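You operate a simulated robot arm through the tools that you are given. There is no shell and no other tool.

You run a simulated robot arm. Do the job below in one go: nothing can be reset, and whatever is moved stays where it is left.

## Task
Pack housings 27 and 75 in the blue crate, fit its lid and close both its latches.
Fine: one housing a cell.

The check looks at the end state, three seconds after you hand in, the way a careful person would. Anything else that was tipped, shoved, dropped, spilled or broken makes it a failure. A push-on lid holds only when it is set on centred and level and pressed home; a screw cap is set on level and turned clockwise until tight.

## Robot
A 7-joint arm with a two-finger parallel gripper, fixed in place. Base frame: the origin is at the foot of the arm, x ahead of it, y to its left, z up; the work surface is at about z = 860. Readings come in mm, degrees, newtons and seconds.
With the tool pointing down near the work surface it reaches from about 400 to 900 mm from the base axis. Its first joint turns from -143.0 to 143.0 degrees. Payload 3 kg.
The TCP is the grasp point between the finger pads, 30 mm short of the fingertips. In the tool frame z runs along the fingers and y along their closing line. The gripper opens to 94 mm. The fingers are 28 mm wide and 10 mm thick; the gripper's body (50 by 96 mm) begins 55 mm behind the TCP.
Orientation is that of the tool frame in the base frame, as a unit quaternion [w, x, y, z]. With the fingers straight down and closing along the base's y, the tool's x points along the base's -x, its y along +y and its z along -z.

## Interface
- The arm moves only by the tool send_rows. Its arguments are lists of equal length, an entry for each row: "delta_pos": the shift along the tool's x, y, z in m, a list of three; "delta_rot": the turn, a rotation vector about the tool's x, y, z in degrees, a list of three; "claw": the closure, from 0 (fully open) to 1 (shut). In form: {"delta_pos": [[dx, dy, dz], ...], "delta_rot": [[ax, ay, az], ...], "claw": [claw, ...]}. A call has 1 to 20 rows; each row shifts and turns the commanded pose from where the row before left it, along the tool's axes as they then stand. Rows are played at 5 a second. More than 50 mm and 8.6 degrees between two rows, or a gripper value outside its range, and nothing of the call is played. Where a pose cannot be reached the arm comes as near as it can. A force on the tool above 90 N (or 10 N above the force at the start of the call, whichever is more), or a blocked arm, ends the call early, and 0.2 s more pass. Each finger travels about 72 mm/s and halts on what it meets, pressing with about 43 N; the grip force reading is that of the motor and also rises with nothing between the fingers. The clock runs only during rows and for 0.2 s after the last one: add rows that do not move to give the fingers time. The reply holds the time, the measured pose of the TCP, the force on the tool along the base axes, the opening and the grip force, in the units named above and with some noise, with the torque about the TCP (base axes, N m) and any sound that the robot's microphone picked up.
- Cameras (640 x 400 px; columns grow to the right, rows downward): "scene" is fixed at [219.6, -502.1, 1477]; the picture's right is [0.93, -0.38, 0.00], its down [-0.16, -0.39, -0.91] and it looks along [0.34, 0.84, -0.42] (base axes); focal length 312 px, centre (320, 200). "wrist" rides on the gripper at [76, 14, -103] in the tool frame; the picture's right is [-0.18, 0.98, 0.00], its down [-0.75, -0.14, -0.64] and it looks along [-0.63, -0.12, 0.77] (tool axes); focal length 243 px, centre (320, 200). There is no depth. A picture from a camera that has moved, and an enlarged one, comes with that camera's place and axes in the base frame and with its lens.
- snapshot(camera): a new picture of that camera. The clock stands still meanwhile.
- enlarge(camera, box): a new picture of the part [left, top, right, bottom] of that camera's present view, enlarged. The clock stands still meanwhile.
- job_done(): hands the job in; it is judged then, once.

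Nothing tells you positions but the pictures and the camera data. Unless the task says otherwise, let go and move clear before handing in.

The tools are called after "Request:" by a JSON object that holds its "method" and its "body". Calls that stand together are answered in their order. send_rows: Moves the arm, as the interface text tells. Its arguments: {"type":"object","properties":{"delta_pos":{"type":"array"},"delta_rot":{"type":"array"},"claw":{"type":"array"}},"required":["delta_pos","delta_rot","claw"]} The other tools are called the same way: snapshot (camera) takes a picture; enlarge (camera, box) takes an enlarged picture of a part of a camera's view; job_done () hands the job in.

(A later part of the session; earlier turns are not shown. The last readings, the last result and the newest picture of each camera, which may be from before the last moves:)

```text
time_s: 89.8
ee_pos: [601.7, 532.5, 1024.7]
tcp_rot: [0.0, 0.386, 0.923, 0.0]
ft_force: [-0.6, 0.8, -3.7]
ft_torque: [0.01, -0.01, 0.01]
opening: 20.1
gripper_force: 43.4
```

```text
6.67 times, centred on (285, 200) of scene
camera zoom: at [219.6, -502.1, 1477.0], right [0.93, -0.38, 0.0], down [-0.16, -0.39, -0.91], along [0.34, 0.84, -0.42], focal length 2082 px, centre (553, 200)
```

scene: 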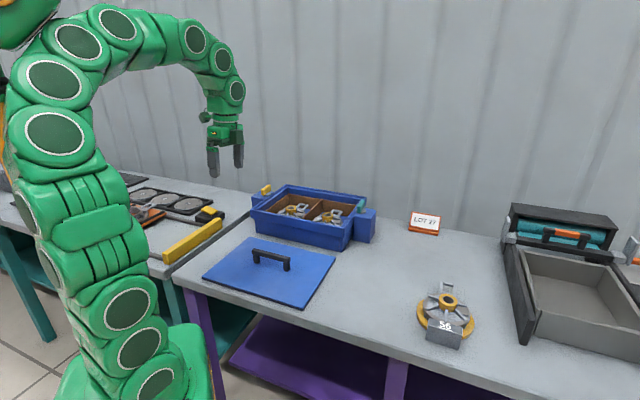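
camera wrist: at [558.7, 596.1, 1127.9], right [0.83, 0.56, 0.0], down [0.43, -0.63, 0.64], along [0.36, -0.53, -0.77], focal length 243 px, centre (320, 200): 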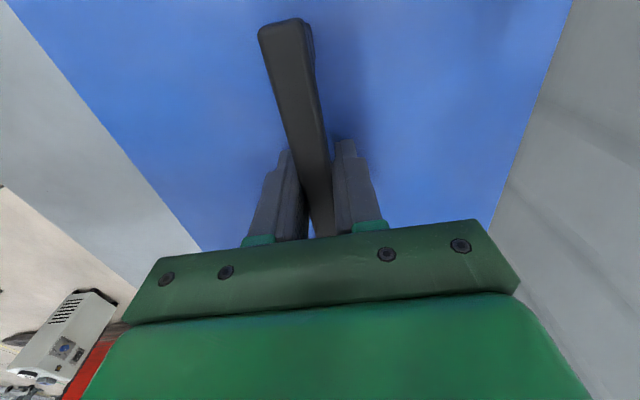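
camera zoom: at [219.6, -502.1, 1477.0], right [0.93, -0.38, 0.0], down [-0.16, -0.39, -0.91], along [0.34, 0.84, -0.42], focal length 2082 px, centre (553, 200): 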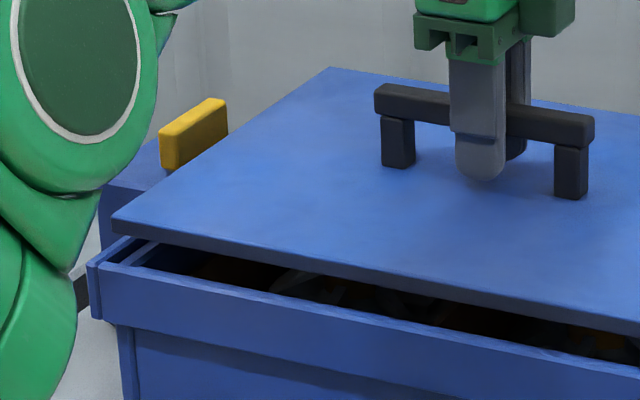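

The two cameras disagree by several millimetres about how centred the lid is, because the scene view is sensitive to height. I'll lower 8 mm, checking force, so the wrist camera can see the rim beside the lid edges.

Request:
{"method": "send_rows", "body": {"delta_pos": [[0, 0, 0.003], [0, 0, 0.003], [0, 0, 0.002], [0, 0, 0]], "delta_rot": [[0, 0, 0], [0, 0, 0], [0, 0, 0], [0, 0, 0]], "claw": [1.0, 1.0, 1.0, 1.0]}}

Request:
{"method": "enlarge", "body": {"camera": "wrist", "box": [0, 0, 220, 260]}}

Request:
{"method": "enlarge", "body": {"camera": "wrist", "box": [450, 0, 640, 260]}}

Request:
{"method": "enlarge", "body": {"camera": "scene", "box": [310, 180, 380, 240]}}

```text
time_s: 90.8
ee_pos: [600.0, 531.3, 1018.3]
tcp_rot: [0.0, 0.385, 0.923, -0.001]
ft_force: [-0.4, 0.4, -4.7]
ft_torque: [-0.03, -0.02, -0.02]
opening: 20.2
gripper_force: 42.4
```

```text
1.54 times, centred on (110, 130) of wrist
camera zoom: at [557.5, 595.5, 1120.8], right [0.83, 0.56, 0.0], down [0.43, -0.64, 0.64], along [0.36, -0.53, -0.77], focal length 373 px, centre (643, 308)
```

zoom: 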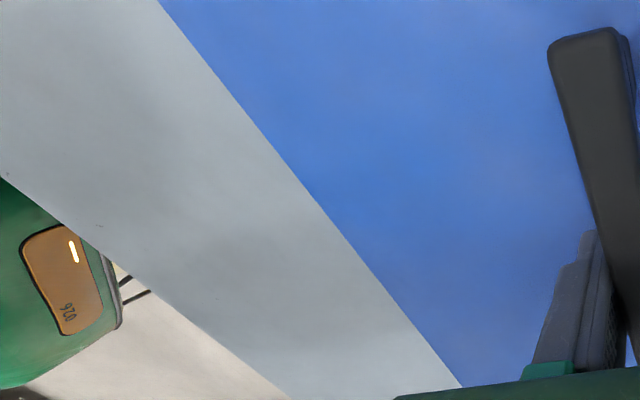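

```text
1.54 times, centred on (545, 130) of wrist
camera zoom: at [557.5, 595.5, 1120.8], right [0.83, 0.56, 0.0], down [0.43, -0.64, 0.64], along [0.36, -0.53, -0.77], focal length 373 px, centre (-26, 308)
```

zoom: 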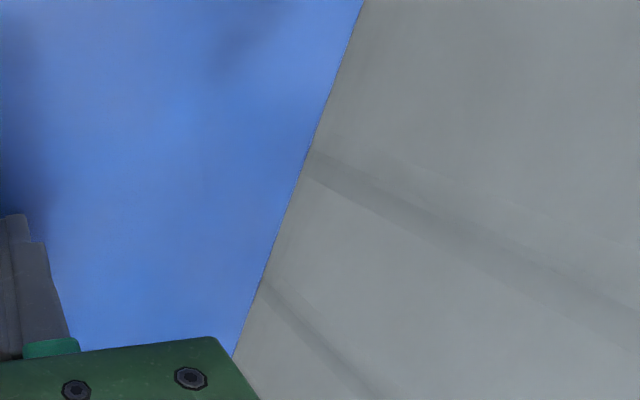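

```text
6.67 times, centred on (345, 210) of scene
camera zoom: at [219.6, -502.1, 1477.0], right [0.93, -0.38, 0.0], down [-0.16, -0.39, -0.91], along [0.34, 0.84, -0.42], focal length 2082 px, centre (153, 133)
```

zoom: 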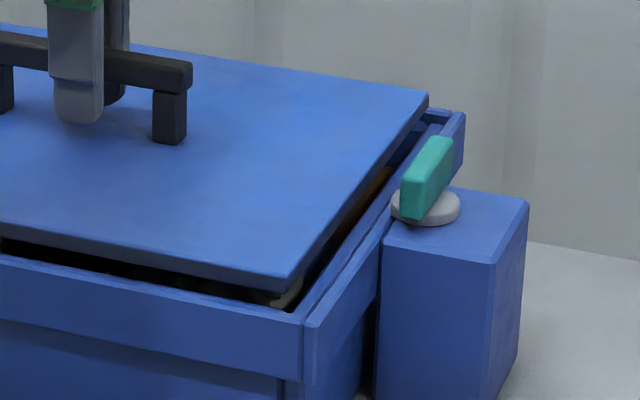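

I'm zooming in further on the near-right and far-right corners to judge the lid against the rim.

Request:
{"method": "enlarge", "body": {"camera": "scene", "box": [345, 210, 380, 235]}}

Request:
{"method": "enlarge", "body": {"camera": "scene", "box": [350, 185, 395, 215]}}

Request:
{"method": "enlarge", "body": {"camera": "scene", "box": [248, 195, 298, 230]}}

```text
16.00 times, centred on (362, 222) of scene
camera zoom: at [219.6, -502.1, 1477.0], right [0.93, -0.38, 0.0], down [-0.16, -0.39, -0.91], along [0.34, 0.84, -0.42], focal length 4998 px, centre (-360, -160)
```

zoom: 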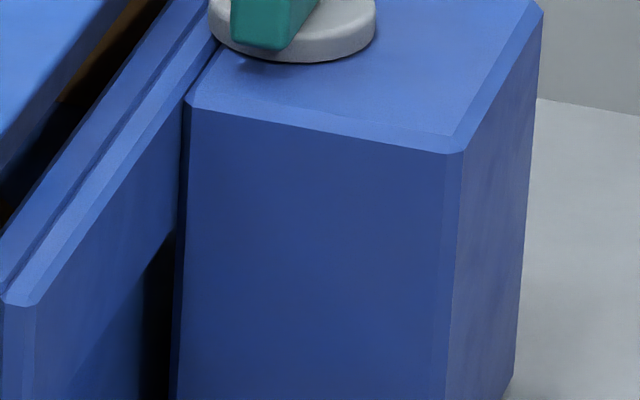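

```text
13.33 times, centred on (372, 200) of scene
camera zoom: at [219.6, -502.1, 1477.0], right [0.93, -0.38, 0.0], down [-0.16, -0.39, -0.91], along [0.34, 0.84, -0.42], focal length 4165 px, centre (-380, 200)
```

zoom: 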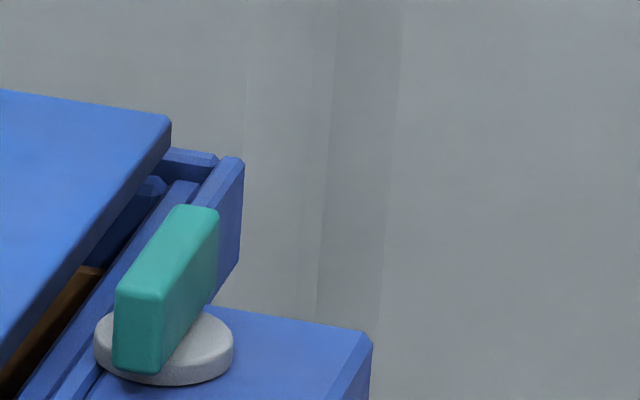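

```text
11.43 times, centred on (273, 212) of scene
camera zoom: at [219.6, -502.1, 1477.0], right [0.93, -0.38, 0.0], down [-0.16, -0.39, -0.91], along [0.34, 0.84, -0.42], focal length 3570 px, centre (857, 57)
```

zoom: 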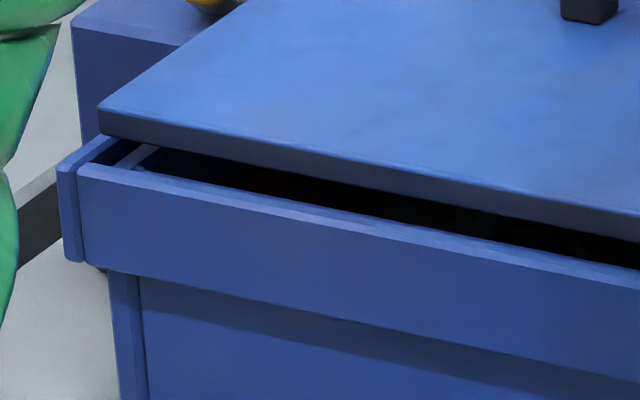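

From high-zoom scene views, the lid needs about +2 mm across and −2.4 mm along, and half a degree clockwise. I'll make that correction, drop another 5 mm and re-measure.

Request:
{"method": "send_rows", "body": {"delta_pos": [[-0.0024, 0.002, 0], [0, 0, 0.003], [0, 0, 0.002], [0, 0, 0], [0, 0, 0]], "delta_rot": [[0, 0, 0.5], [0, 0, 0], [0, 0, 0], [0, 0, 0], [0, 0, 0]], "claw": [1.0, 1.0, 1.0, 1.0, 1.0]}}

Request:
{"method": "enlarge", "body": {"camera": "scene", "box": [320, 205, 365, 235]}}

Request:
{"method": "enlarge", "body": {"camera": "scene", "box": [350, 185, 395, 215]}}

Request:
{"method": "enlarge", "body": {"camera": "scene", "box": [248, 195, 298, 230]}}

Request:
{"method": "enlarge", "body": {"camera": "wrist", "box": [450, 0, 640, 260]}}

```text
time_s: 92.0
ee_pos: [604.4, 530.3, 1013.0]
tcp_rot: [0.0, 0.389, 0.921, 0.001]
ft_force: [0.5, -0.8, -5.3]
ft_torque: [-0.01, -0.01, 0.01]
opening: 20.3
gripper_force: 42.8
```

```text
13.33 times, centred on (342, 220) of scene
camera zoom: at [219.6, -502.1, 1477.0], right [0.93, -0.38, 0.0], down [-0.16, -0.39, -0.91], along [0.34, 0.84, -0.42], focal length 4165 px, centre (20, -67)
```

zoom: 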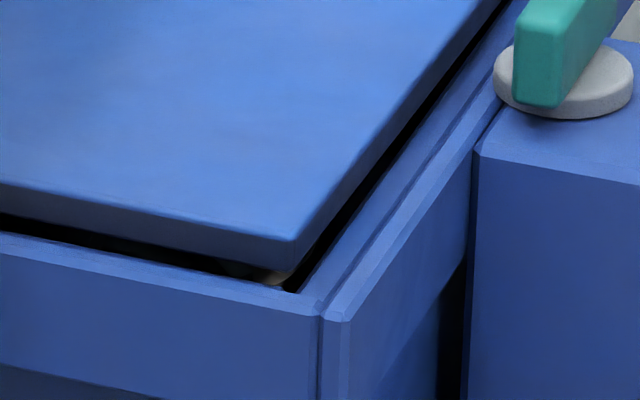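

```text
13.33 times, centred on (372, 200) of scene
camera zoom: at [219.6, -502.1, 1477.0], right [0.93, -0.38, 0.0], down [-0.16, -0.39, -0.91], along [0.34, 0.84, -0.42], focal length 4165 px, centre (-380, 200)
```

zoom: 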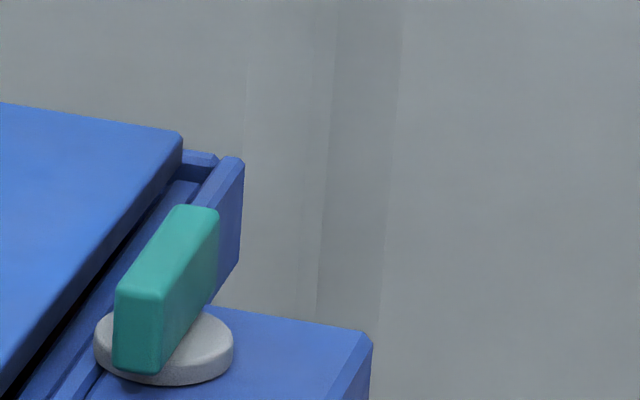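

```text
11.43 times, centred on (273, 212) of scene
camera zoom: at [219.6, -502.1, 1477.0], right [0.93, -0.38, 0.0], down [-0.16, -0.39, -0.91], along [0.34, 0.84, -0.42], focal length 3570 px, centre (857, 57)
```

zoom: 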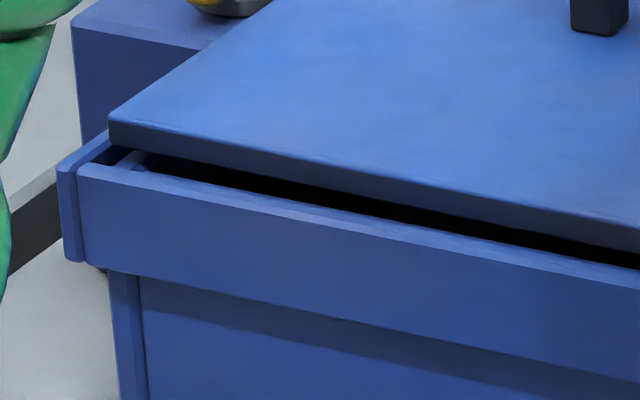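

```text
1.54 times, centred on (545, 130) of wrist
camera zoom: at [561.0, 595.0, 1116.1], right [0.83, 0.55, 0.0], down [0.42, -0.64, 0.64], along [0.36, -0.53, -0.77], focal length 373 px, centre (-26, 308)
```

zoom: 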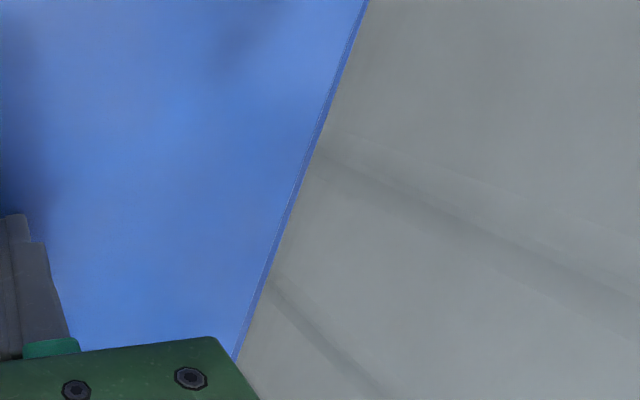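

The lid now measures centred across (about 9.5 mm inset on both sides) and parallel to the rim. I'll nudge 0.8 mm along, then lower in small steps while watching for contact.

Request:
{"method": "send_rows", "body": {"delta_pos": [[-0.0008, 0, 0], [0, 0, 0.0015], [0, 0, 0.0015], [0, 0, 0.001], [0, 0, 0]], "delta_rot": [[0, 0, 0], [0, 0, 0], [0, 0, 0], [0, 0, 0], [0, 0, 0]], "claw": [1.0, 1.0, 1.0, 1.0, 1.0]}}

Request:
{"method": "send_rows", "body": {"delta_pos": [[0, 0, 0.001], [0, 0, 0.001], [0, 0, 0]], "delta_rot": [[0, 0, 0], [0, 0, 0], [0, 0, 0]], "claw": [1.0, 1.0, 1.0]}}

Request:
{"method": "enlarge", "body": {"camera": "scene", "box": [320, 205, 365, 235]}}

Request:
{"method": "enlarge", "body": {"camera": "wrist", "box": [450, 0, 640, 260]}}

Request:
{"method": "enlarge", "body": {"camera": "wrist", "box": [0, 0, 220, 260]}}

```text
time_s: 93.2
ee_pos: [604.4, 531.0, 1009.2]
tcp_rot: [0.0, 0.39, 0.921, -0.001]
ft_force: [-0.1, 0.6, -4.2]
ft_torque: [-0.03, 0.0, 0.01]
opening: 20.1
gripper_force: 43.1
```

```text
time_s: 94.0
ee_pos: [604.4, 529.9, 1007.3]
tcp_rot: [0.0, 0.389, 0.921, 0.0]
ft_force: [-1.9, -2.0, 2.1]
ft_torque: [-0.19, -0.15, 0.02]
opening: 20.1
gripper_force: 43.1
```

```text
13.33 times, centred on (342, 220) of scene
camera zoom: at [219.6, -502.1, 1477.0], right [0.93, -0.38, 0.0], down [-0.16, -0.39, -0.91], along [0.34, 0.84, -0.42], focal length 4165 px, centre (20, -67)
```

zoom: 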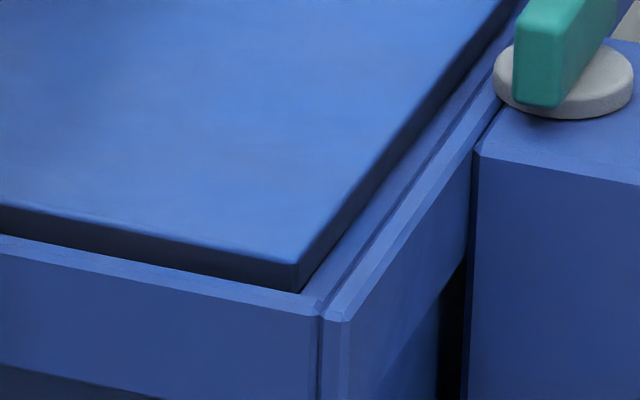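

```text
1.54 times, centred on (545, 130) of wrist
camera zoom: at [561.4, 593.3, 1110.3], right [0.83, 0.55, 0.0], down [0.42, -0.64, 0.64], along [0.36, -0.53, -0.77], focal length 373 px, centre (-26, 308)
```

zoom: 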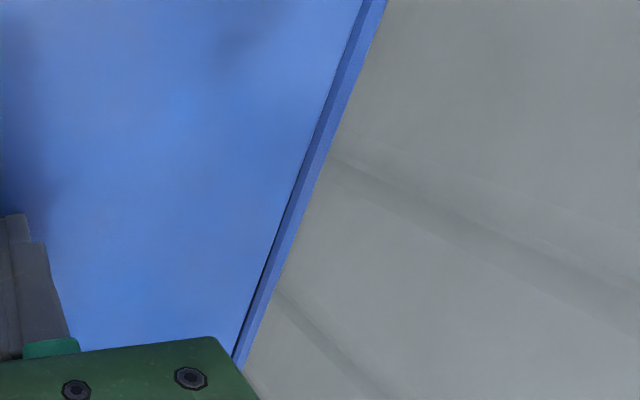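

```text
1.54 times, centred on (110, 130) of wrist
camera zoom: at [561.4, 593.3, 1110.3], right [0.83, 0.55, 0.0], down [0.42, -0.64, 0.64], along [0.36, -0.53, -0.77], focal length 373 px, centre (643, 308)
```

zoom: 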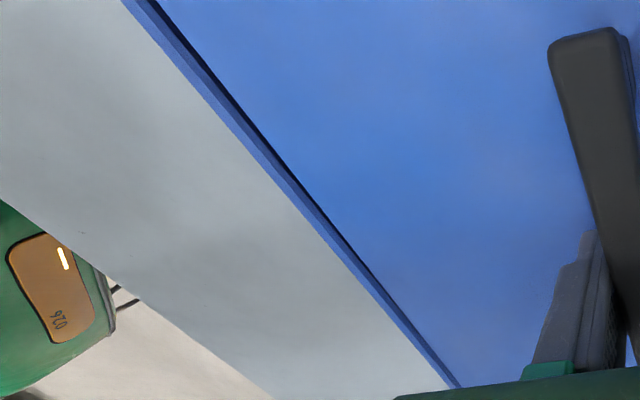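

First light contact came (about 6 N) with the lid bottom near z = 957. I'm zooming in on the gaps beside the lid to see whether it's resting on the inner ledge or on the rim itself.

Request:
{"method": "enlarge", "body": {"camera": "wrist", "box": [540, 0, 620, 60]}}

Request:
{"method": "enlarge", "body": {"camera": "wrist", "box": [20, 0, 120, 80]}}

Request:
{"method": "enlarge", "body": {"camera": "scene", "box": [330, 215, 360, 235]}}

Request:
{"method": "enlarge", "body": {"camera": "scene", "box": [355, 185, 385, 205]}}

Request:
{"method": "enlarge", "body": {"camera": "scene", "box": [248, 200, 288, 225]}}

```text
6.67 times, centred on (580, 30) of wrist
camera zoom: at [561.4, 593.3, 1110.3], right [0.83, 0.55, 0.0], down [0.42, -0.64, 0.64], along [0.36, -0.53, -0.77], focal length 1618 px, centre (-1413, 1333)
```

zoom: 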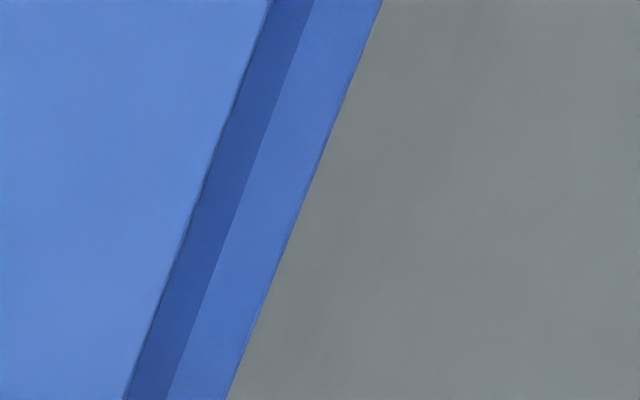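

```text
5.00 times, centred on (70, 40) of wrist
camera zoom: at [561.4, 593.3, 1110.3], right [0.83, 0.55, 0.0], down [0.42, -0.64, 0.64], along [0.36, -0.53, -0.77], focal length 1213 px, centre (1570, 1000)
```

zoom: 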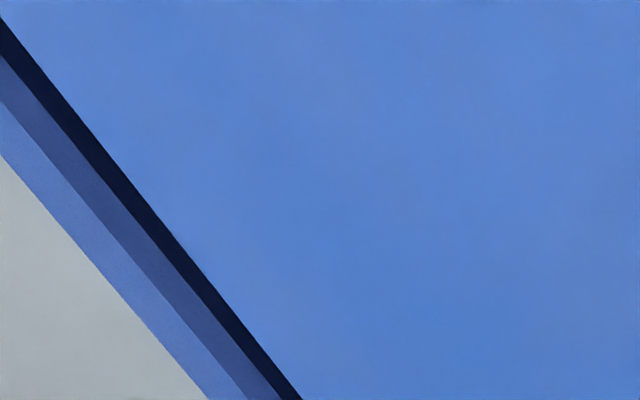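

```text
16.00 times, centred on (345, 225) of scene
camera zoom: at [219.6, -502.1, 1477.0], right [0.93, -0.38, 0.0], down [-0.16, -0.39, -0.91], along [0.34, 0.84, -0.42], focal length 4998 px, centre (-80, -200)
```

zoom: 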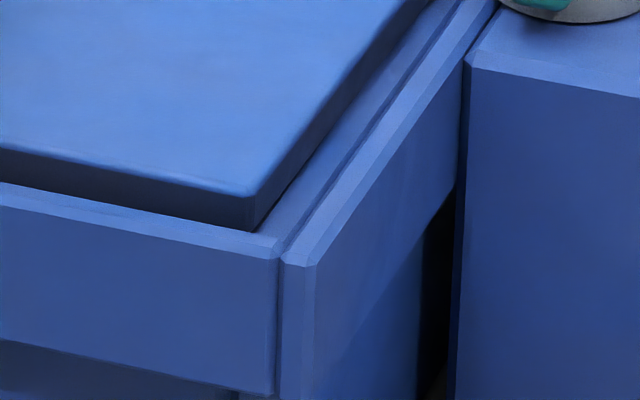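

```text
16.00 times, centred on (370, 195) of scene
camera zoom: at [219.6, -502.1, 1477.0], right [0.93, -0.38, 0.0], down [-0.16, -0.39, -0.91], along [0.34, 0.84, -0.42], focal length 4998 px, centre (-480, 280)
```

zoom: 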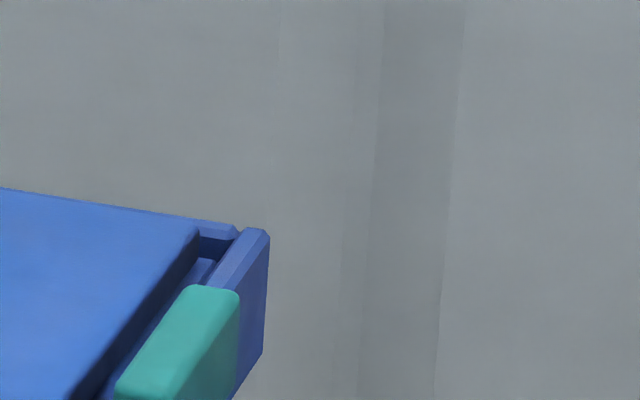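

```text
16.00 times, centred on (268, 212) of scene
camera zoom: at [219.6, -502.1, 1477.0], right [0.93, -0.38, 0.0], down [-0.16, -0.39, -0.91], along [0.34, 0.84, -0.42], focal length 4998 px, centre (1152, 0)
```

zoom: 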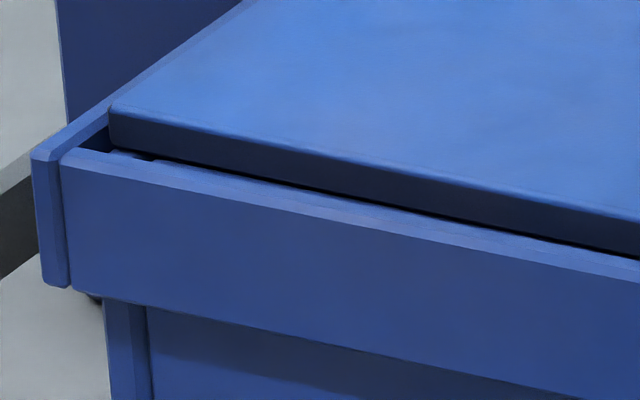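

The lid is already inside the rim's recess, touching the ledge, but sits about 2 mm toward the far side. I'll ease up slightly, shift back 2 mm and set it down again.

Request:
{"method": "send_rows", "body": {"delta_pos": [[0, 0, -0.0015], [0, -0.001, 0], [0, -0.001, 0], [0, 0, 0.001], [0, 0, 0.001], [0, 0, 0]], "delta_rot": [[0, 0, 0], [0, 0, 0], [0, 0, 0], [0, 0, 0], [0, 0, 0], [0, 0, 0]], "claw": [1.0, 1.0, 1.0, 1.0, 1.0, 1.0]}}

Request:
{"method": "send_rows", "body": {"delta_pos": [[0, 0, 0.001], [0, 0, 0]], "delta_rot": [[0, 0, 0], [0, 0, 0]], "claw": [1.0, 1.0]}}

Request:
{"method": "enlarge", "body": {"camera": "wrist", "box": [540, 0, 620, 60]}}

Request:
{"method": "enlarge", "body": {"camera": "wrist", "box": [20, 0, 120, 80]}}

Request:
{"method": "enlarge", "body": {"camera": "scene", "box": [330, 215, 360, 235]}}

Request:
{"method": "enlarge", "body": {"camera": "scene", "box": [248, 200, 288, 225]}}

```text
time_s: 95.4
ee_pos: [604.1, 529.6, 1008.2]
tcp_rot: [0.0, 0.389, 0.921, 0.0]
ft_force: [-1.4, 0.9, 0.5]
ft_torque: [-0.06, -0.05, 0.01]
opening: 20.1
gripper_force: 43.2
```

```text
time_s: 96.0
ee_pos: [602.6, 528.1, 1007.6]
tcp_rot: [0.001, 0.389, 0.921, 0.002]
ft_force: [-7.8, -5.5, 30.1]
ft_torque: [0.12, 0.15, -0.01]
opening: 20.2
gripper_force: 43.6
```

```text
6.67 times, centred on (580, 30) of wrist
camera zoom: at [560.1, 592.8, 1110.3], right [0.83, 0.55, 0.0], down [0.42, -0.64, 0.64], along [0.36, -0.53, -0.77], focal length 1618 px, centre (-1413, 1333)
```

zoom: 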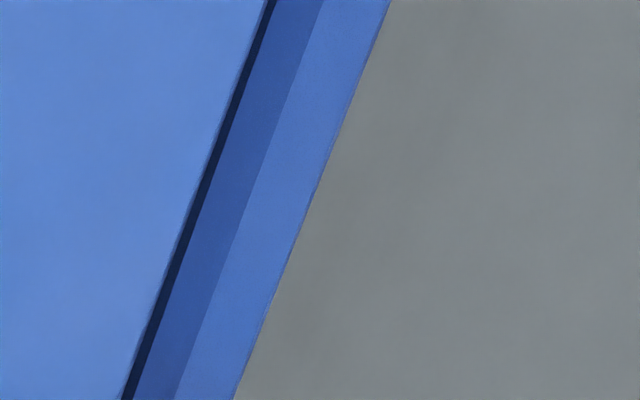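

```text
5.00 times, centred on (70, 40) of wrist
camera zoom: at [560.1, 592.8, 1110.3], right [0.83, 0.55, 0.0], down [0.42, -0.64, 0.64], along [0.36, -0.53, -0.77], focal length 1213 px, centre (1570, 1000)
```

zoom: 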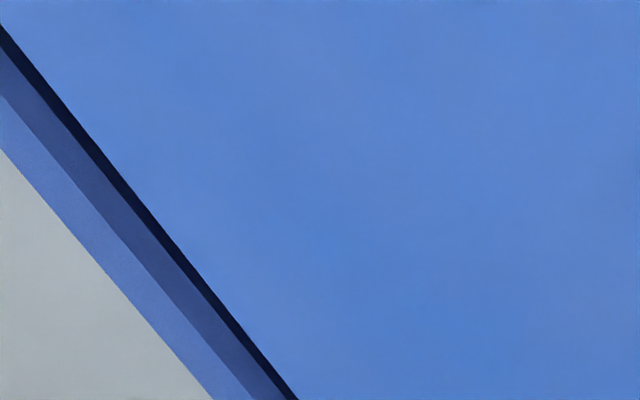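

```text
16.00 times, centred on (345, 225) of scene
camera zoom: at [219.6, -502.1, 1477.0], right [0.93, -0.38, 0.0], down [-0.16, -0.39, -0.91], along [0.34, 0.84, -0.42], focal length 4998 px, centre (-80, -200)
```

zoom: 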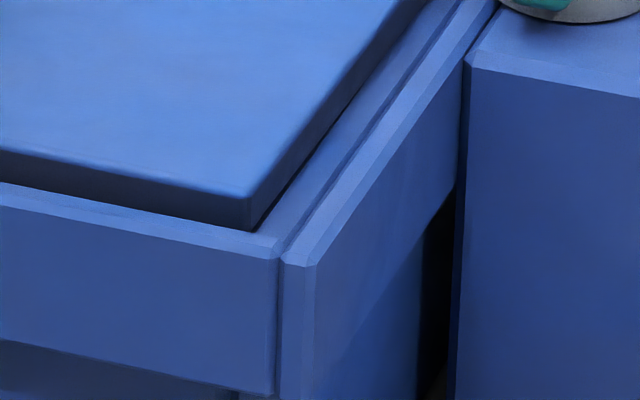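

```text
16.00 times, centred on (268, 212) of scene
camera zoom: at [219.6, -502.1, 1477.0], right [0.93, -0.38, 0.0], down [-0.16, -0.39, -0.91], along [0.34, 0.84, -0.42], focal length 4998 px, centre (1152, 0)
```

zoom: 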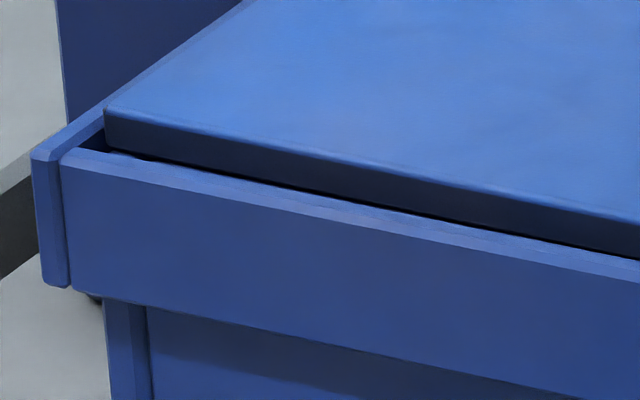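

The lid is down on the ledge (30 N) and centred across within about 1 mm. Lengthwise I'm less sure, so I'm checking the end gaps near both latches.

Request:
{"method": "enlarge", "body": {"camera": "scene", "box": [250, 180, 300, 215]}}

Request:
{"method": "enlarge", "body": {"camera": "scene", "box": [340, 190, 375, 230]}}

Request:
{"method": "enlarge", "body": {"camera": "scene", "box": [240, 170, 390, 255]}}

Request:
{"method": "snapshot", "body": {"camera": "wrist"}}

```text
11.43 times, centred on (275, 198) of scene
camera zoom: at [219.6, -502.1, 1477.0], right [0.93, -0.38, 0.0], down [-0.16, -0.39, -0.91], along [0.34, 0.84, -0.42], focal length 3570 px, centre (834, 229)
```

zoom: 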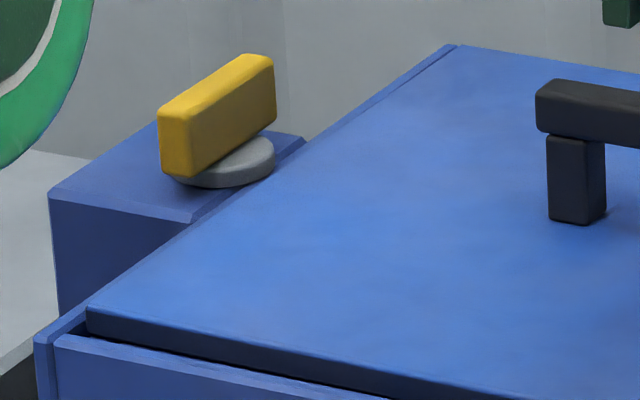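

```text
10.00 times, centred on (358, 210) of scene
camera zoom: at [219.6, -502.1, 1477.0], right [0.93, -0.38, 0.0], down [-0.16, -0.39, -0.91], along [0.34, 0.84, -0.42], focal length 3124 px, centre (-55, 100)
```

zoom: 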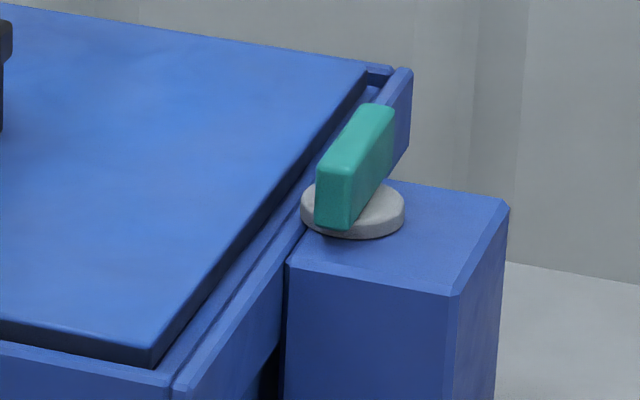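

```text
4.27 times, centred on (315, 212) of scene
camera zoom: at [219.6, -502.1, 1477.0], right [0.93, -0.38, 0.0], down [-0.16, -0.39, -0.91], along [0.34, 0.84, -0.42], focal length 1333 px, centre (341, 147)
```

zoom: 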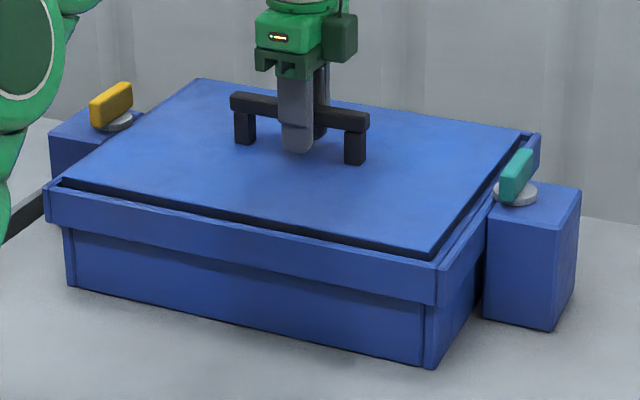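

```text
taken
camera wrist: at [560.1, 592.8, 1110.3], right [0.83, 0.55, 0.0], down [0.42, -0.64, 0.64], along [0.36, -0.53, -0.77], focal length 243 px, centre (320, 200)
```

wrist: 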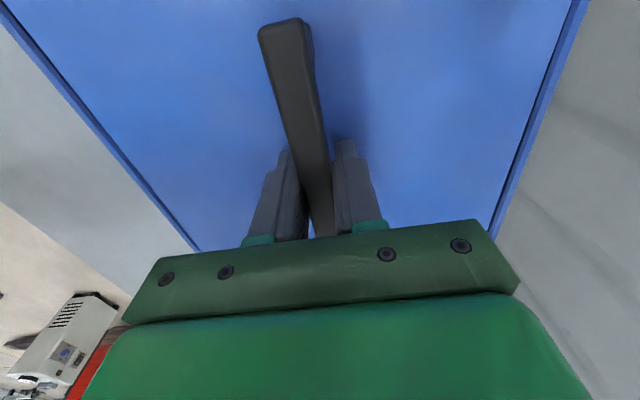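

The lid is seated in the recess. I'll release it, rise and look straight down at each end to verify lengthwise centring before pressing.

Request:
{"method": "send_rows", "body": {"delta_pos": [[0, 0, -0.001], [0, 0, 0], [0, 0, 0], [0, 0, 0], [0, 0, 0], [0, 0, 0]], "delta_rot": [[0, 0, 0], [0, 0, 0], [0, 0, 0], [0, 0, 0], [0, 0, 0], [0, 0, 0]], "claw": [1.0, 0.8, 0.6, 0.4, 0.4, 0.4]}}

Request:
{"method": "send_rows", "body": {"delta_pos": [[0, 0, -0.02], [0, 0, -0.03], [0, 0, -0.03], [0, 0, 0], [0, 0, 0]], "delta_rot": [[0, 0, 0], [0, 0, 0], [0, 0, 0], [0, 0, 0], [0, 0, 0]], "claw": [0.4, 0.2, 0.0, 0.0, 0.0]}}

Request:
{"method": "snapshot", "body": {"camera": "wrist"}}

Request:
{"method": "enlarge", "body": {"camera": "scene", "box": [240, 170, 390, 255]}}

```text
time_s: 97.4
ee_pos: [603.2, 528.0, 1006.1]
tcp_rot: [0.0, 0.389, 0.921, -0.001]
ft_force: [0.4, 0.5, -0.1]
ft_torque: [0.01, 0.02, 0.01]
opening: 56.6
gripper_force: 0.0
```

```text
time_s: 98.6
ee_pos: [602.7, 526.4, 1089.2]
tcp_rot: [0.0, 0.389, 0.921, 0.0]
ft_force: [-0.2, 0.9, -0.1]
ft_torque: [0.01, -0.01, 0.0]
opening: 94.1
gripper_force: 0.1
```

```text
taken
camera wrist: at [560.1, 592.0, 1191.2], right [0.83, 0.55, 0.0], down [0.42, -0.64, 0.64], along [0.35, -0.54, -0.77], focal length 243 px, centre (320, 200)
```

wrist: 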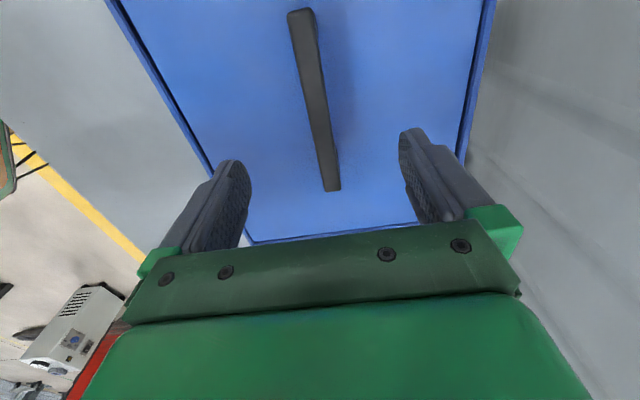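

```text
4.27 times, centred on (315, 212) of scene
camera zoom: at [219.6, -502.1, 1477.0], right [0.93, -0.38, 0.0], down [-0.16, -0.39, -0.91], along [0.34, 0.84, -0.42], focal length 1333 px, centre (341, 147)
```

zoom: 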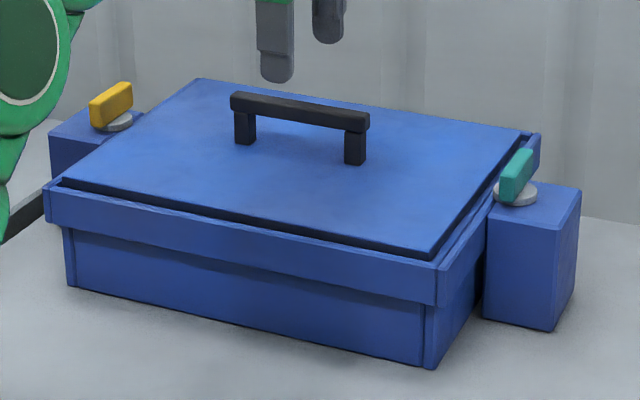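

The lid looks seated from the scene view. I'm moving the camera over the yellow latch end first.

Request:
{"method": "send_rows", "body": {"delta_pos": [[0.0457, -0.0006, 0], [0.0457, -0.0006, 0], [0.0457, -0.0006, 0], [0, 0, 0], [0, 0, 0]], "delta_rot": [[0, 0, 0], [0, 0, 0], [0, 0, 0], [0, 0, 0], [0, 0, 0]], "claw": [0.0, 0.0, 0.0, 0.0, 0.0]}}

Request:
{"method": "snapshot", "body": {"camera": "wrist"}}

Request:
{"method": "enlarge", "body": {"camera": "wrist", "box": [200, 0, 440, 150]}}

```text
time_s: 99.8
ee_pos: [505.7, 627.9, 1084.9]
tcp_rot: [-0.001, 0.389, 0.921, 0.0]
ft_force: [-0.2, -0.2, 0.3]
ft_torque: [0.0, -0.03, 0.04]
opening: 93.8
gripper_force: 0.0
```

```text
taken
camera wrist: at [462.5, 692.0, 1189.0], right [0.83, 0.55, 0.0], down [0.42, -0.64, 0.64], along [0.36, -0.53, -0.77], focal length 243 px, centre (320, 200)
```

wrist: 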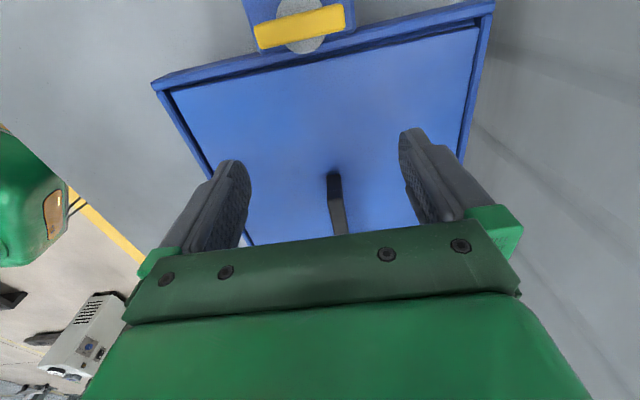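

```text
2.67 times, centred on (320, 75) of wrist
camera zoom: at [462.5, 692.0, 1189.0], right [0.83, 0.55, 0.0], down [0.42, -0.64, 0.64], along [0.36, -0.53, -0.77], focal length 647 px, centre (320, 533)
```

zoom: 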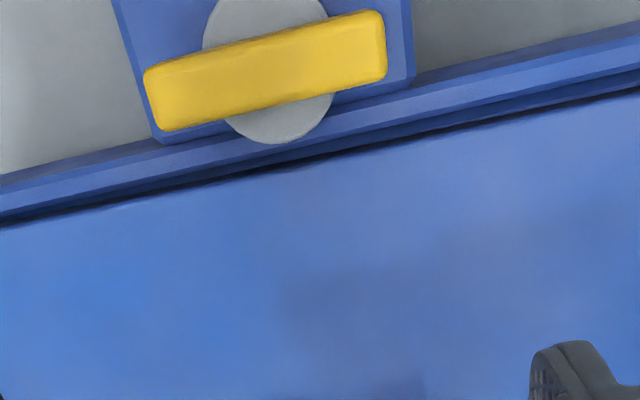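

The yellow end shows a clear, even gap of about 13 mm from the rim's outer edge to the lid. Now the teal end.

Request:
{"method": "send_rows", "body": {"delta_pos": [[-0.0408, 0.0003, 0], [-0.0408, 0.0003, 0], [-0.0408, 0.0003, 0], [-0.0408, 0.0003, 0], [-0.0408, 0.0003, 0], [-0.0408, 0.0003, 0], [-0.0408, 0.0003, 0], [0, 0, 0], [0, 0, 0]], "delta_rot": [[0, 0, 0], [0, 0, 0], [0, 0, 0], [0, 0, 0], [0, 0, 0], [0, 0, 0], [0, 0, 0], [0, 0, 0], [0, 0, 0]], "claw": [0.0, 0.0, 0.0, 0.0, 0.0, 0.0, 0.0, 0.0, 0.0]}}

Request:
{"method": "snapshot", "body": {"camera": "wrist"}}

Request:
{"method": "enlarge", "body": {"camera": "wrist", "box": [200, 40, 440, 190]}}

```text
time_s: 101.8
ee_pos: [707.4, 423.3, 1083.2]
tcp_rot: [0.0, 0.389, 0.921, 0.0]
ft_force: [-0.3, -0.2, -0.3]
ft_torque: [-0.01, 0.0, -0.01]
opening: 94.1
gripper_force: 0.0
```

```text
taken
camera wrist: at [663.8, 487.3, 1186.7], right [0.83, 0.55, 0.0], down [0.42, -0.64, 0.64], along [0.36, -0.53, -0.77], focal length 243 px, centre (320, 200)
```

wrist: 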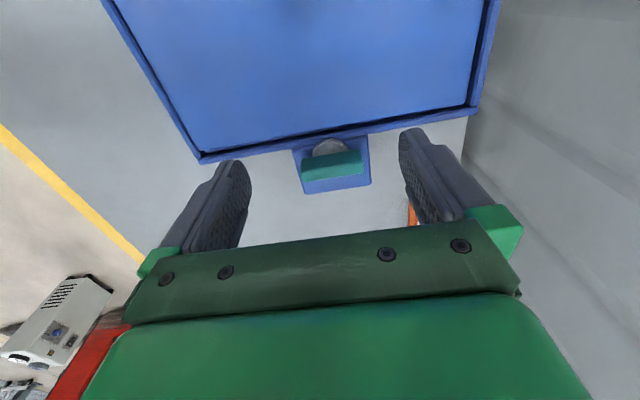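

```text
2.67 times, centred on (320, 115) of wrist
camera zoom: at [663.8, 487.3, 1186.7], right [0.83, 0.55, 0.0], down [0.42, -0.64, 0.64], along [0.36, -0.53, -0.77], focal length 647 px, centre (320, 427)
```

zoom: 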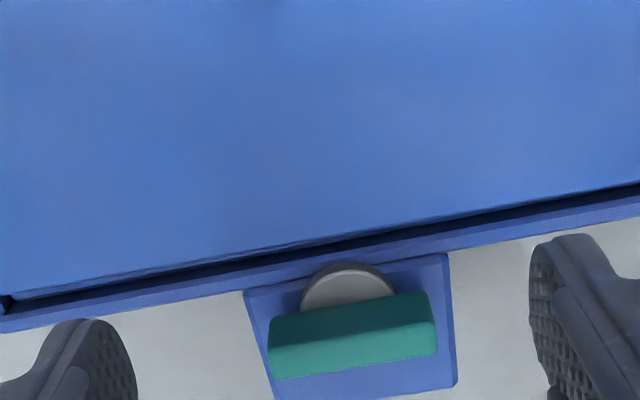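

The teal end also shows about 13.5 mm, so the lid is centred lengthwise. One more zoomed check of the two long sides from here.

Request:
{"method": "enlarge", "body": {"camera": "wrist", "box": [100, 0, 220, 100]}}

Request:
{"method": "enlarge", "body": {"camera": "wrist", "box": [430, 0, 550, 100]}}

Request:
{"method": "enlarge", "body": {"camera": "wrist", "box": [280, 110, 400, 210]}}

```text
4.00 times, centred on (160, 50) of wrist
camera zoom: at [663.8, 487.3, 1186.7], right [0.83, 0.55, 0.0], down [0.42, -0.64, 0.64], along [0.36, -0.53, -0.77], focal length 970 px, centre (960, 800)
```

zoom: 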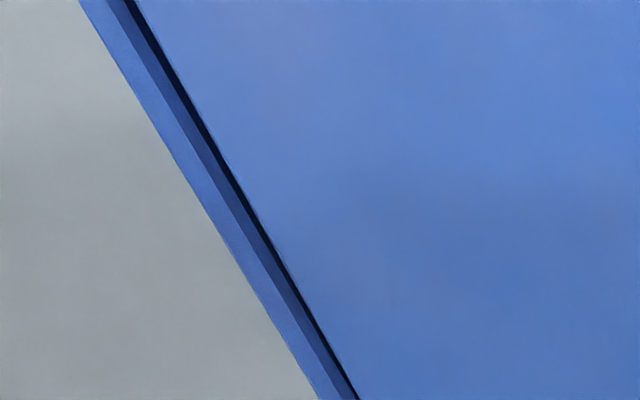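

```text
4.00 times, centred on (490, 50) of wrist
camera zoom: at [663.8, 487.3, 1186.7], right [0.83, 0.55, 0.0], down [0.42, -0.64, 0.64], along [0.36, -0.53, -0.77], focal length 970 px, centre (-360, 800)
```

zoom: 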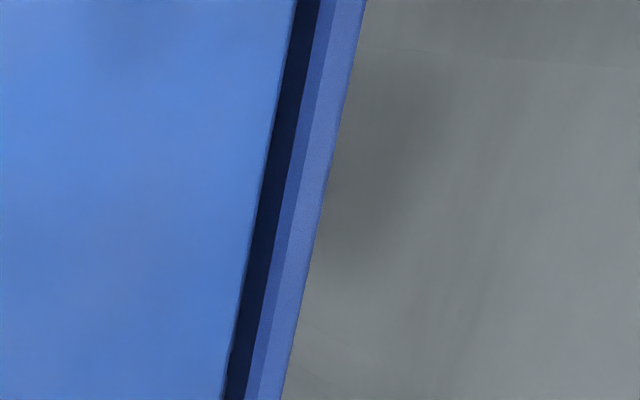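

```text
4.00 times, centred on (340, 160) of wrist
camera zoom: at [663.8, 487.3, 1186.7], right [0.83, 0.55, 0.0], down [0.42, -0.64, 0.64], along [0.36, -0.53, -0.77], focal length 970 px, centre (240, 360)
```

zoom: 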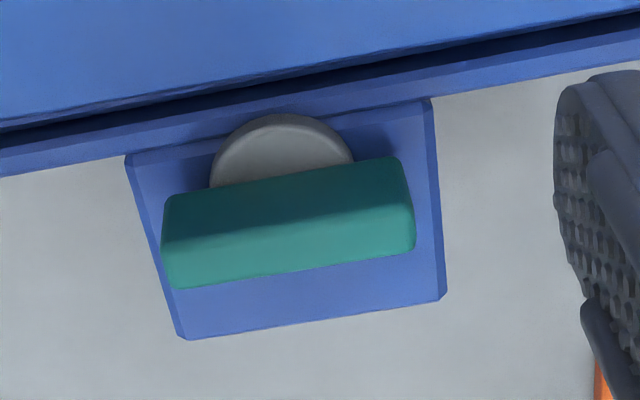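

The lid is centred within about 1.5 mm both ways. Next I'll press it home: closed fingers pushing down on the middle of the handle.

Request:
{"method": "send_rows", "body": {"delta_pos": [[0.0375, -0.0003, 0], [0.0375, -0.0003, 0], [0.0375, -0.0003, 0], [0.0375, -0.0003, 0], [0, 0, 0], [0, 0, 0], [0, 0, 0], [0, 0, 0], [0, 0, 0]], "delta_rot": [[0, 0, 0], [0, 0, 0], [0, 0, 0], [0, 0, 0], [0, 0, 0], [0, 0, 0], [0, 0, 0], [0, 0, 0], [0, 0, 0]], "claw": [0.0, 0.0, 0.3, 0.6, 1.0, 1.0, 1.0, 1.0, 1.0]}}

Request:
{"method": "snapshot", "body": {"camera": "wrist"}}

Request:
{"method": "enlarge", "body": {"camera": "scene", "box": [270, 160, 350, 220]}}

```text
time_s: 103.8
ee_pos: [598.4, 527.2, 1085.1]
tcp_rot: [0.0, 0.389, 0.921, 0.001]
ft_force: [0.0, 0.2, -0.4]
ft_torque: [0.02, 0.0, -0.02]
opening: 0.0
gripper_force: 33.2
```

```text
taken
camera wrist: at [555.7, 591.4, 1187.8], right [0.83, 0.55, 0.0], down [0.42, -0.64, 0.64], along [0.36, -0.53, -0.77], focal length 243 px, centre (320, 200)
```

wrist: 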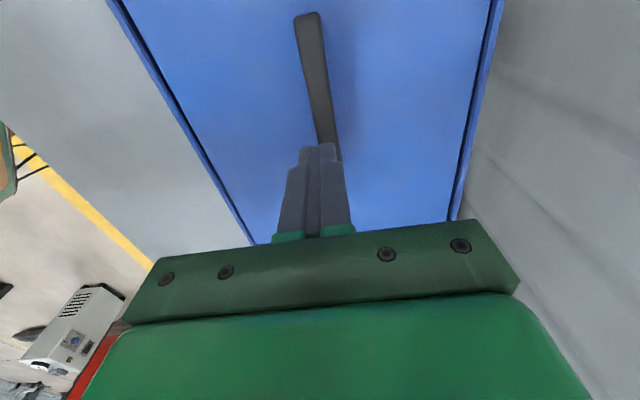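

```text
6.67 times, centred on (310, 190) of scene
camera zoom: at [219.6, -502.1, 1477.0], right [0.93, -0.38, 0.0], down [-0.16, -0.39, -0.91], along [0.34, 0.84, -0.42], focal length 2082 px, centre (387, 267)
```

zoom: 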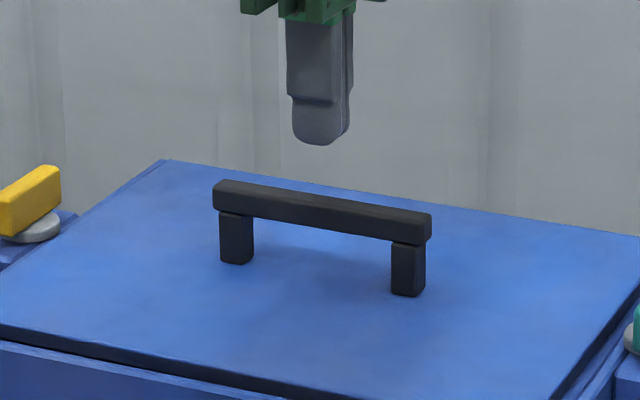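

The fingers are over the handle, but the handle looks slightly skewed to the tool. I'm zooming in to check the lid's angle before pressing.

Request:
{"method": "enlarge", "body": {"camera": "wrist", "box": [260, 0, 380, 150]}}

Request:
{"method": "enlarge", "body": {"camera": "wrist", "box": [100, 0, 260, 240]}}

Request:
{"method": "enlarge", "body": {"camera": "wrist", "box": [430, 0, 520, 230]}}

```text
2.67 times, centred on (320, 75) of wrist
camera zoom: at [555.7, 591.4, 1187.8], right [0.83, 0.55, 0.0], down [0.42, -0.64, 0.64], along [0.36, -0.53, -0.77], focal length 647 px, centre (320, 533)
```

zoom: 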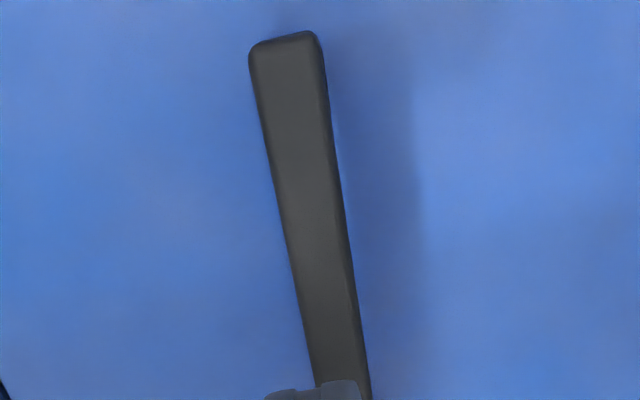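

```text
1.67 times, centred on (180, 120) of wrist
camera zoom: at [555.7, 591.4, 1187.8], right [0.83, 0.55, 0.0], down [0.42, -0.64, 0.64], along [0.36, -0.53, -0.77], focal length 404 px, centre (553, 333)
```

zoom: 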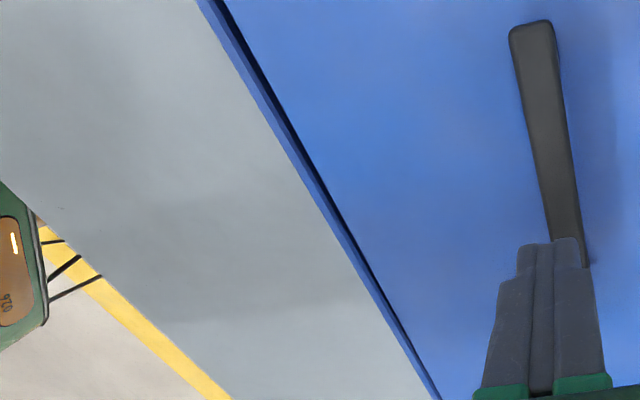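

```text
1.74 times, centred on (475, 115) of wrist
camera zoom: at [555.7, 591.4, 1187.8], right [0.83, 0.55, 0.0], down [0.42, -0.64, 0.64], along [0.36, -0.53, -0.77], focal length 422 px, centre (50, 348)
```

zoom: 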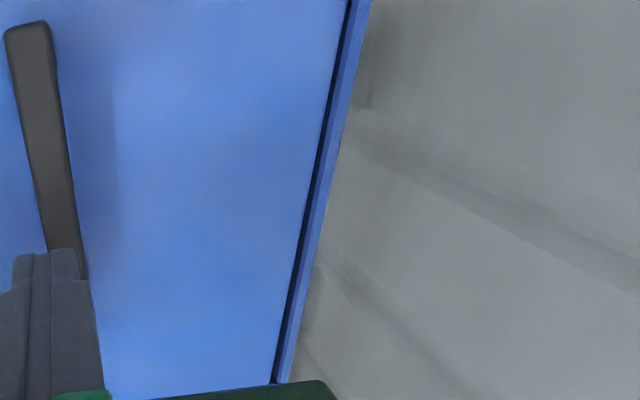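

The lid is within about half a degree of the crate and evenly gapped. I'll shift 3 mm to be right over the handle and come down to press gently.

Request:
{"method": "send_rows", "body": {"delta_pos": [[0, 0.003, 0], [0, 0, 0.012], [0, 0, 0.012], [0, 0, 0.01], [0, 0, 0], [0, 0, 0]], "delta_rot": [[0, 0, 0], [0, 0, 0], [0, 0, 0], [0, 0, 0], [0, 0, 0], [0, 0, 0]], "claw": [1.0, 1.0, 1.0, 1.0, 1.0, 1.0]}}

Request:
{"method": "enlarge", "body": {"camera": "scene", "box": [270, 160, 350, 220]}}

Request:
{"method": "enlarge", "body": {"camera": "wrist", "box": [260, 60, 380, 220]}}

```text
time_s: 105.2
ee_pos: [603.3, 531.1, 1053.1]
tcp_rot: [0.0, 0.389, 0.921, 0.0]
ft_force: [0.1, -0.2, 0.8]
ft_torque: [0.01, -0.01, 0.0]
opening: 0.2
gripper_force: 33.5
```

```text
6.67 times, centred on (310, 190) of scene
camera zoom: at [219.6, -502.1, 1477.0], right [0.93, -0.38, 0.0], down [-0.16, -0.39, -0.91], along [0.34, 0.84, -0.42], focal length 2082 px, centre (387, 267)
```

zoom: 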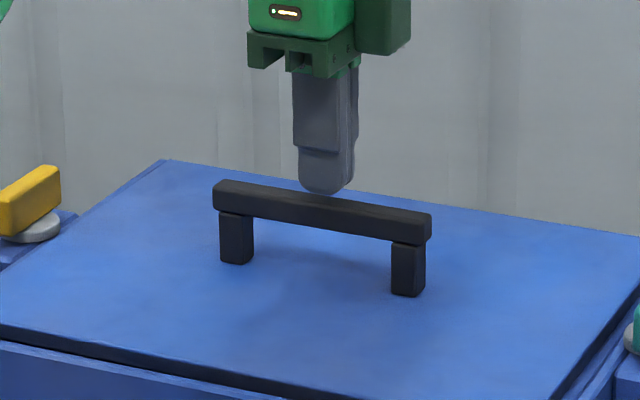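

```text
2.50 times, centred on (320, 140) of wrist
camera zoom: at [560.0, 595.1, 1156.0], right [0.83, 0.55, 0.0], down [0.42, -0.64, 0.64], along [0.36, -0.53, -0.77], focal length 606 px, centre (320, 350)
```

zoom: 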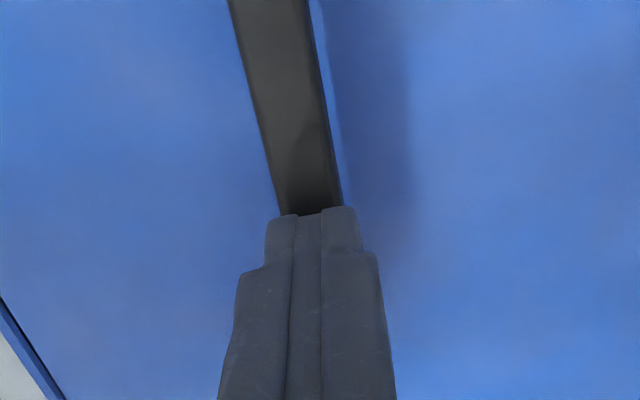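

The fingertips are just above the middle of the handle. Pressing down in small steps while watching the force.

Request:
{"method": "send_rows", "body": {"delta_pos": [[0, 0, 0.003], [0, 0, 0.002], [0, 0, 0.002], [0, 0, 0]], "delta_rot": [[0, 0, 0], [0, 0, 0], [0, 0, 0], [0, 0, 0]], "claw": [1.0, 1.0, 1.0, 1.0]}}

Request:
{"method": "send_rows", "body": {"delta_pos": [[0, 0, 0.001], [0, 0, 0.001], [0, 0, 0]], "delta_rot": [[0, 0, 0], [0, 0, 0], [0, 0, 0]], "claw": [1.0, 1.0, 1.0]}}

Request:
{"method": "send_rows", "body": {"delta_pos": [[0, 0, 0.001], [0, 0, 0.001], [0, 0, 0]], "delta_rot": [[0, 0, 0], [0, 0, 0], [0, 0, 0]], "claw": [1.0, 1.0, 1.0]}}

```text
time_s: 106.2
ee_pos: [605.3, 530.2, 1046.6]
tcp_rot: [0.0, 0.39, 0.921, 0.001]
ft_force: [-3.4, -2.0, 11.8]
ft_torque: [-0.07, 0.12, -0.02]
opening: 0.0
gripper_force: 32.8
```

```text
time_s: 107.0
ee_pos: [603.1, 530.0, 1047.6]
tcp_rot: [0.001, 0.389, 0.921, 0.003]
ft_force: [-6.9, -11.8, 58.1]
ft_torque: [-0.33, 0.27, 0.25]
opening: 0.1
gripper_force: 33.3
```

```text
time_s: 107.6
ee_pos: [604.1, 532.5, 1046.6]
tcp_rot: [0.003, 0.389, 0.921, 0.004]
ft_force: [2.4, 2.4, 14.6]
ft_torque: [0.02, -0.02, 0.1]
opening: 0.0
gripper_force: 32.7
stopped in row 3: the force on the tool passed its limit at 93 N (the readings are from after the stop); the commanded pose is now the measured one
```

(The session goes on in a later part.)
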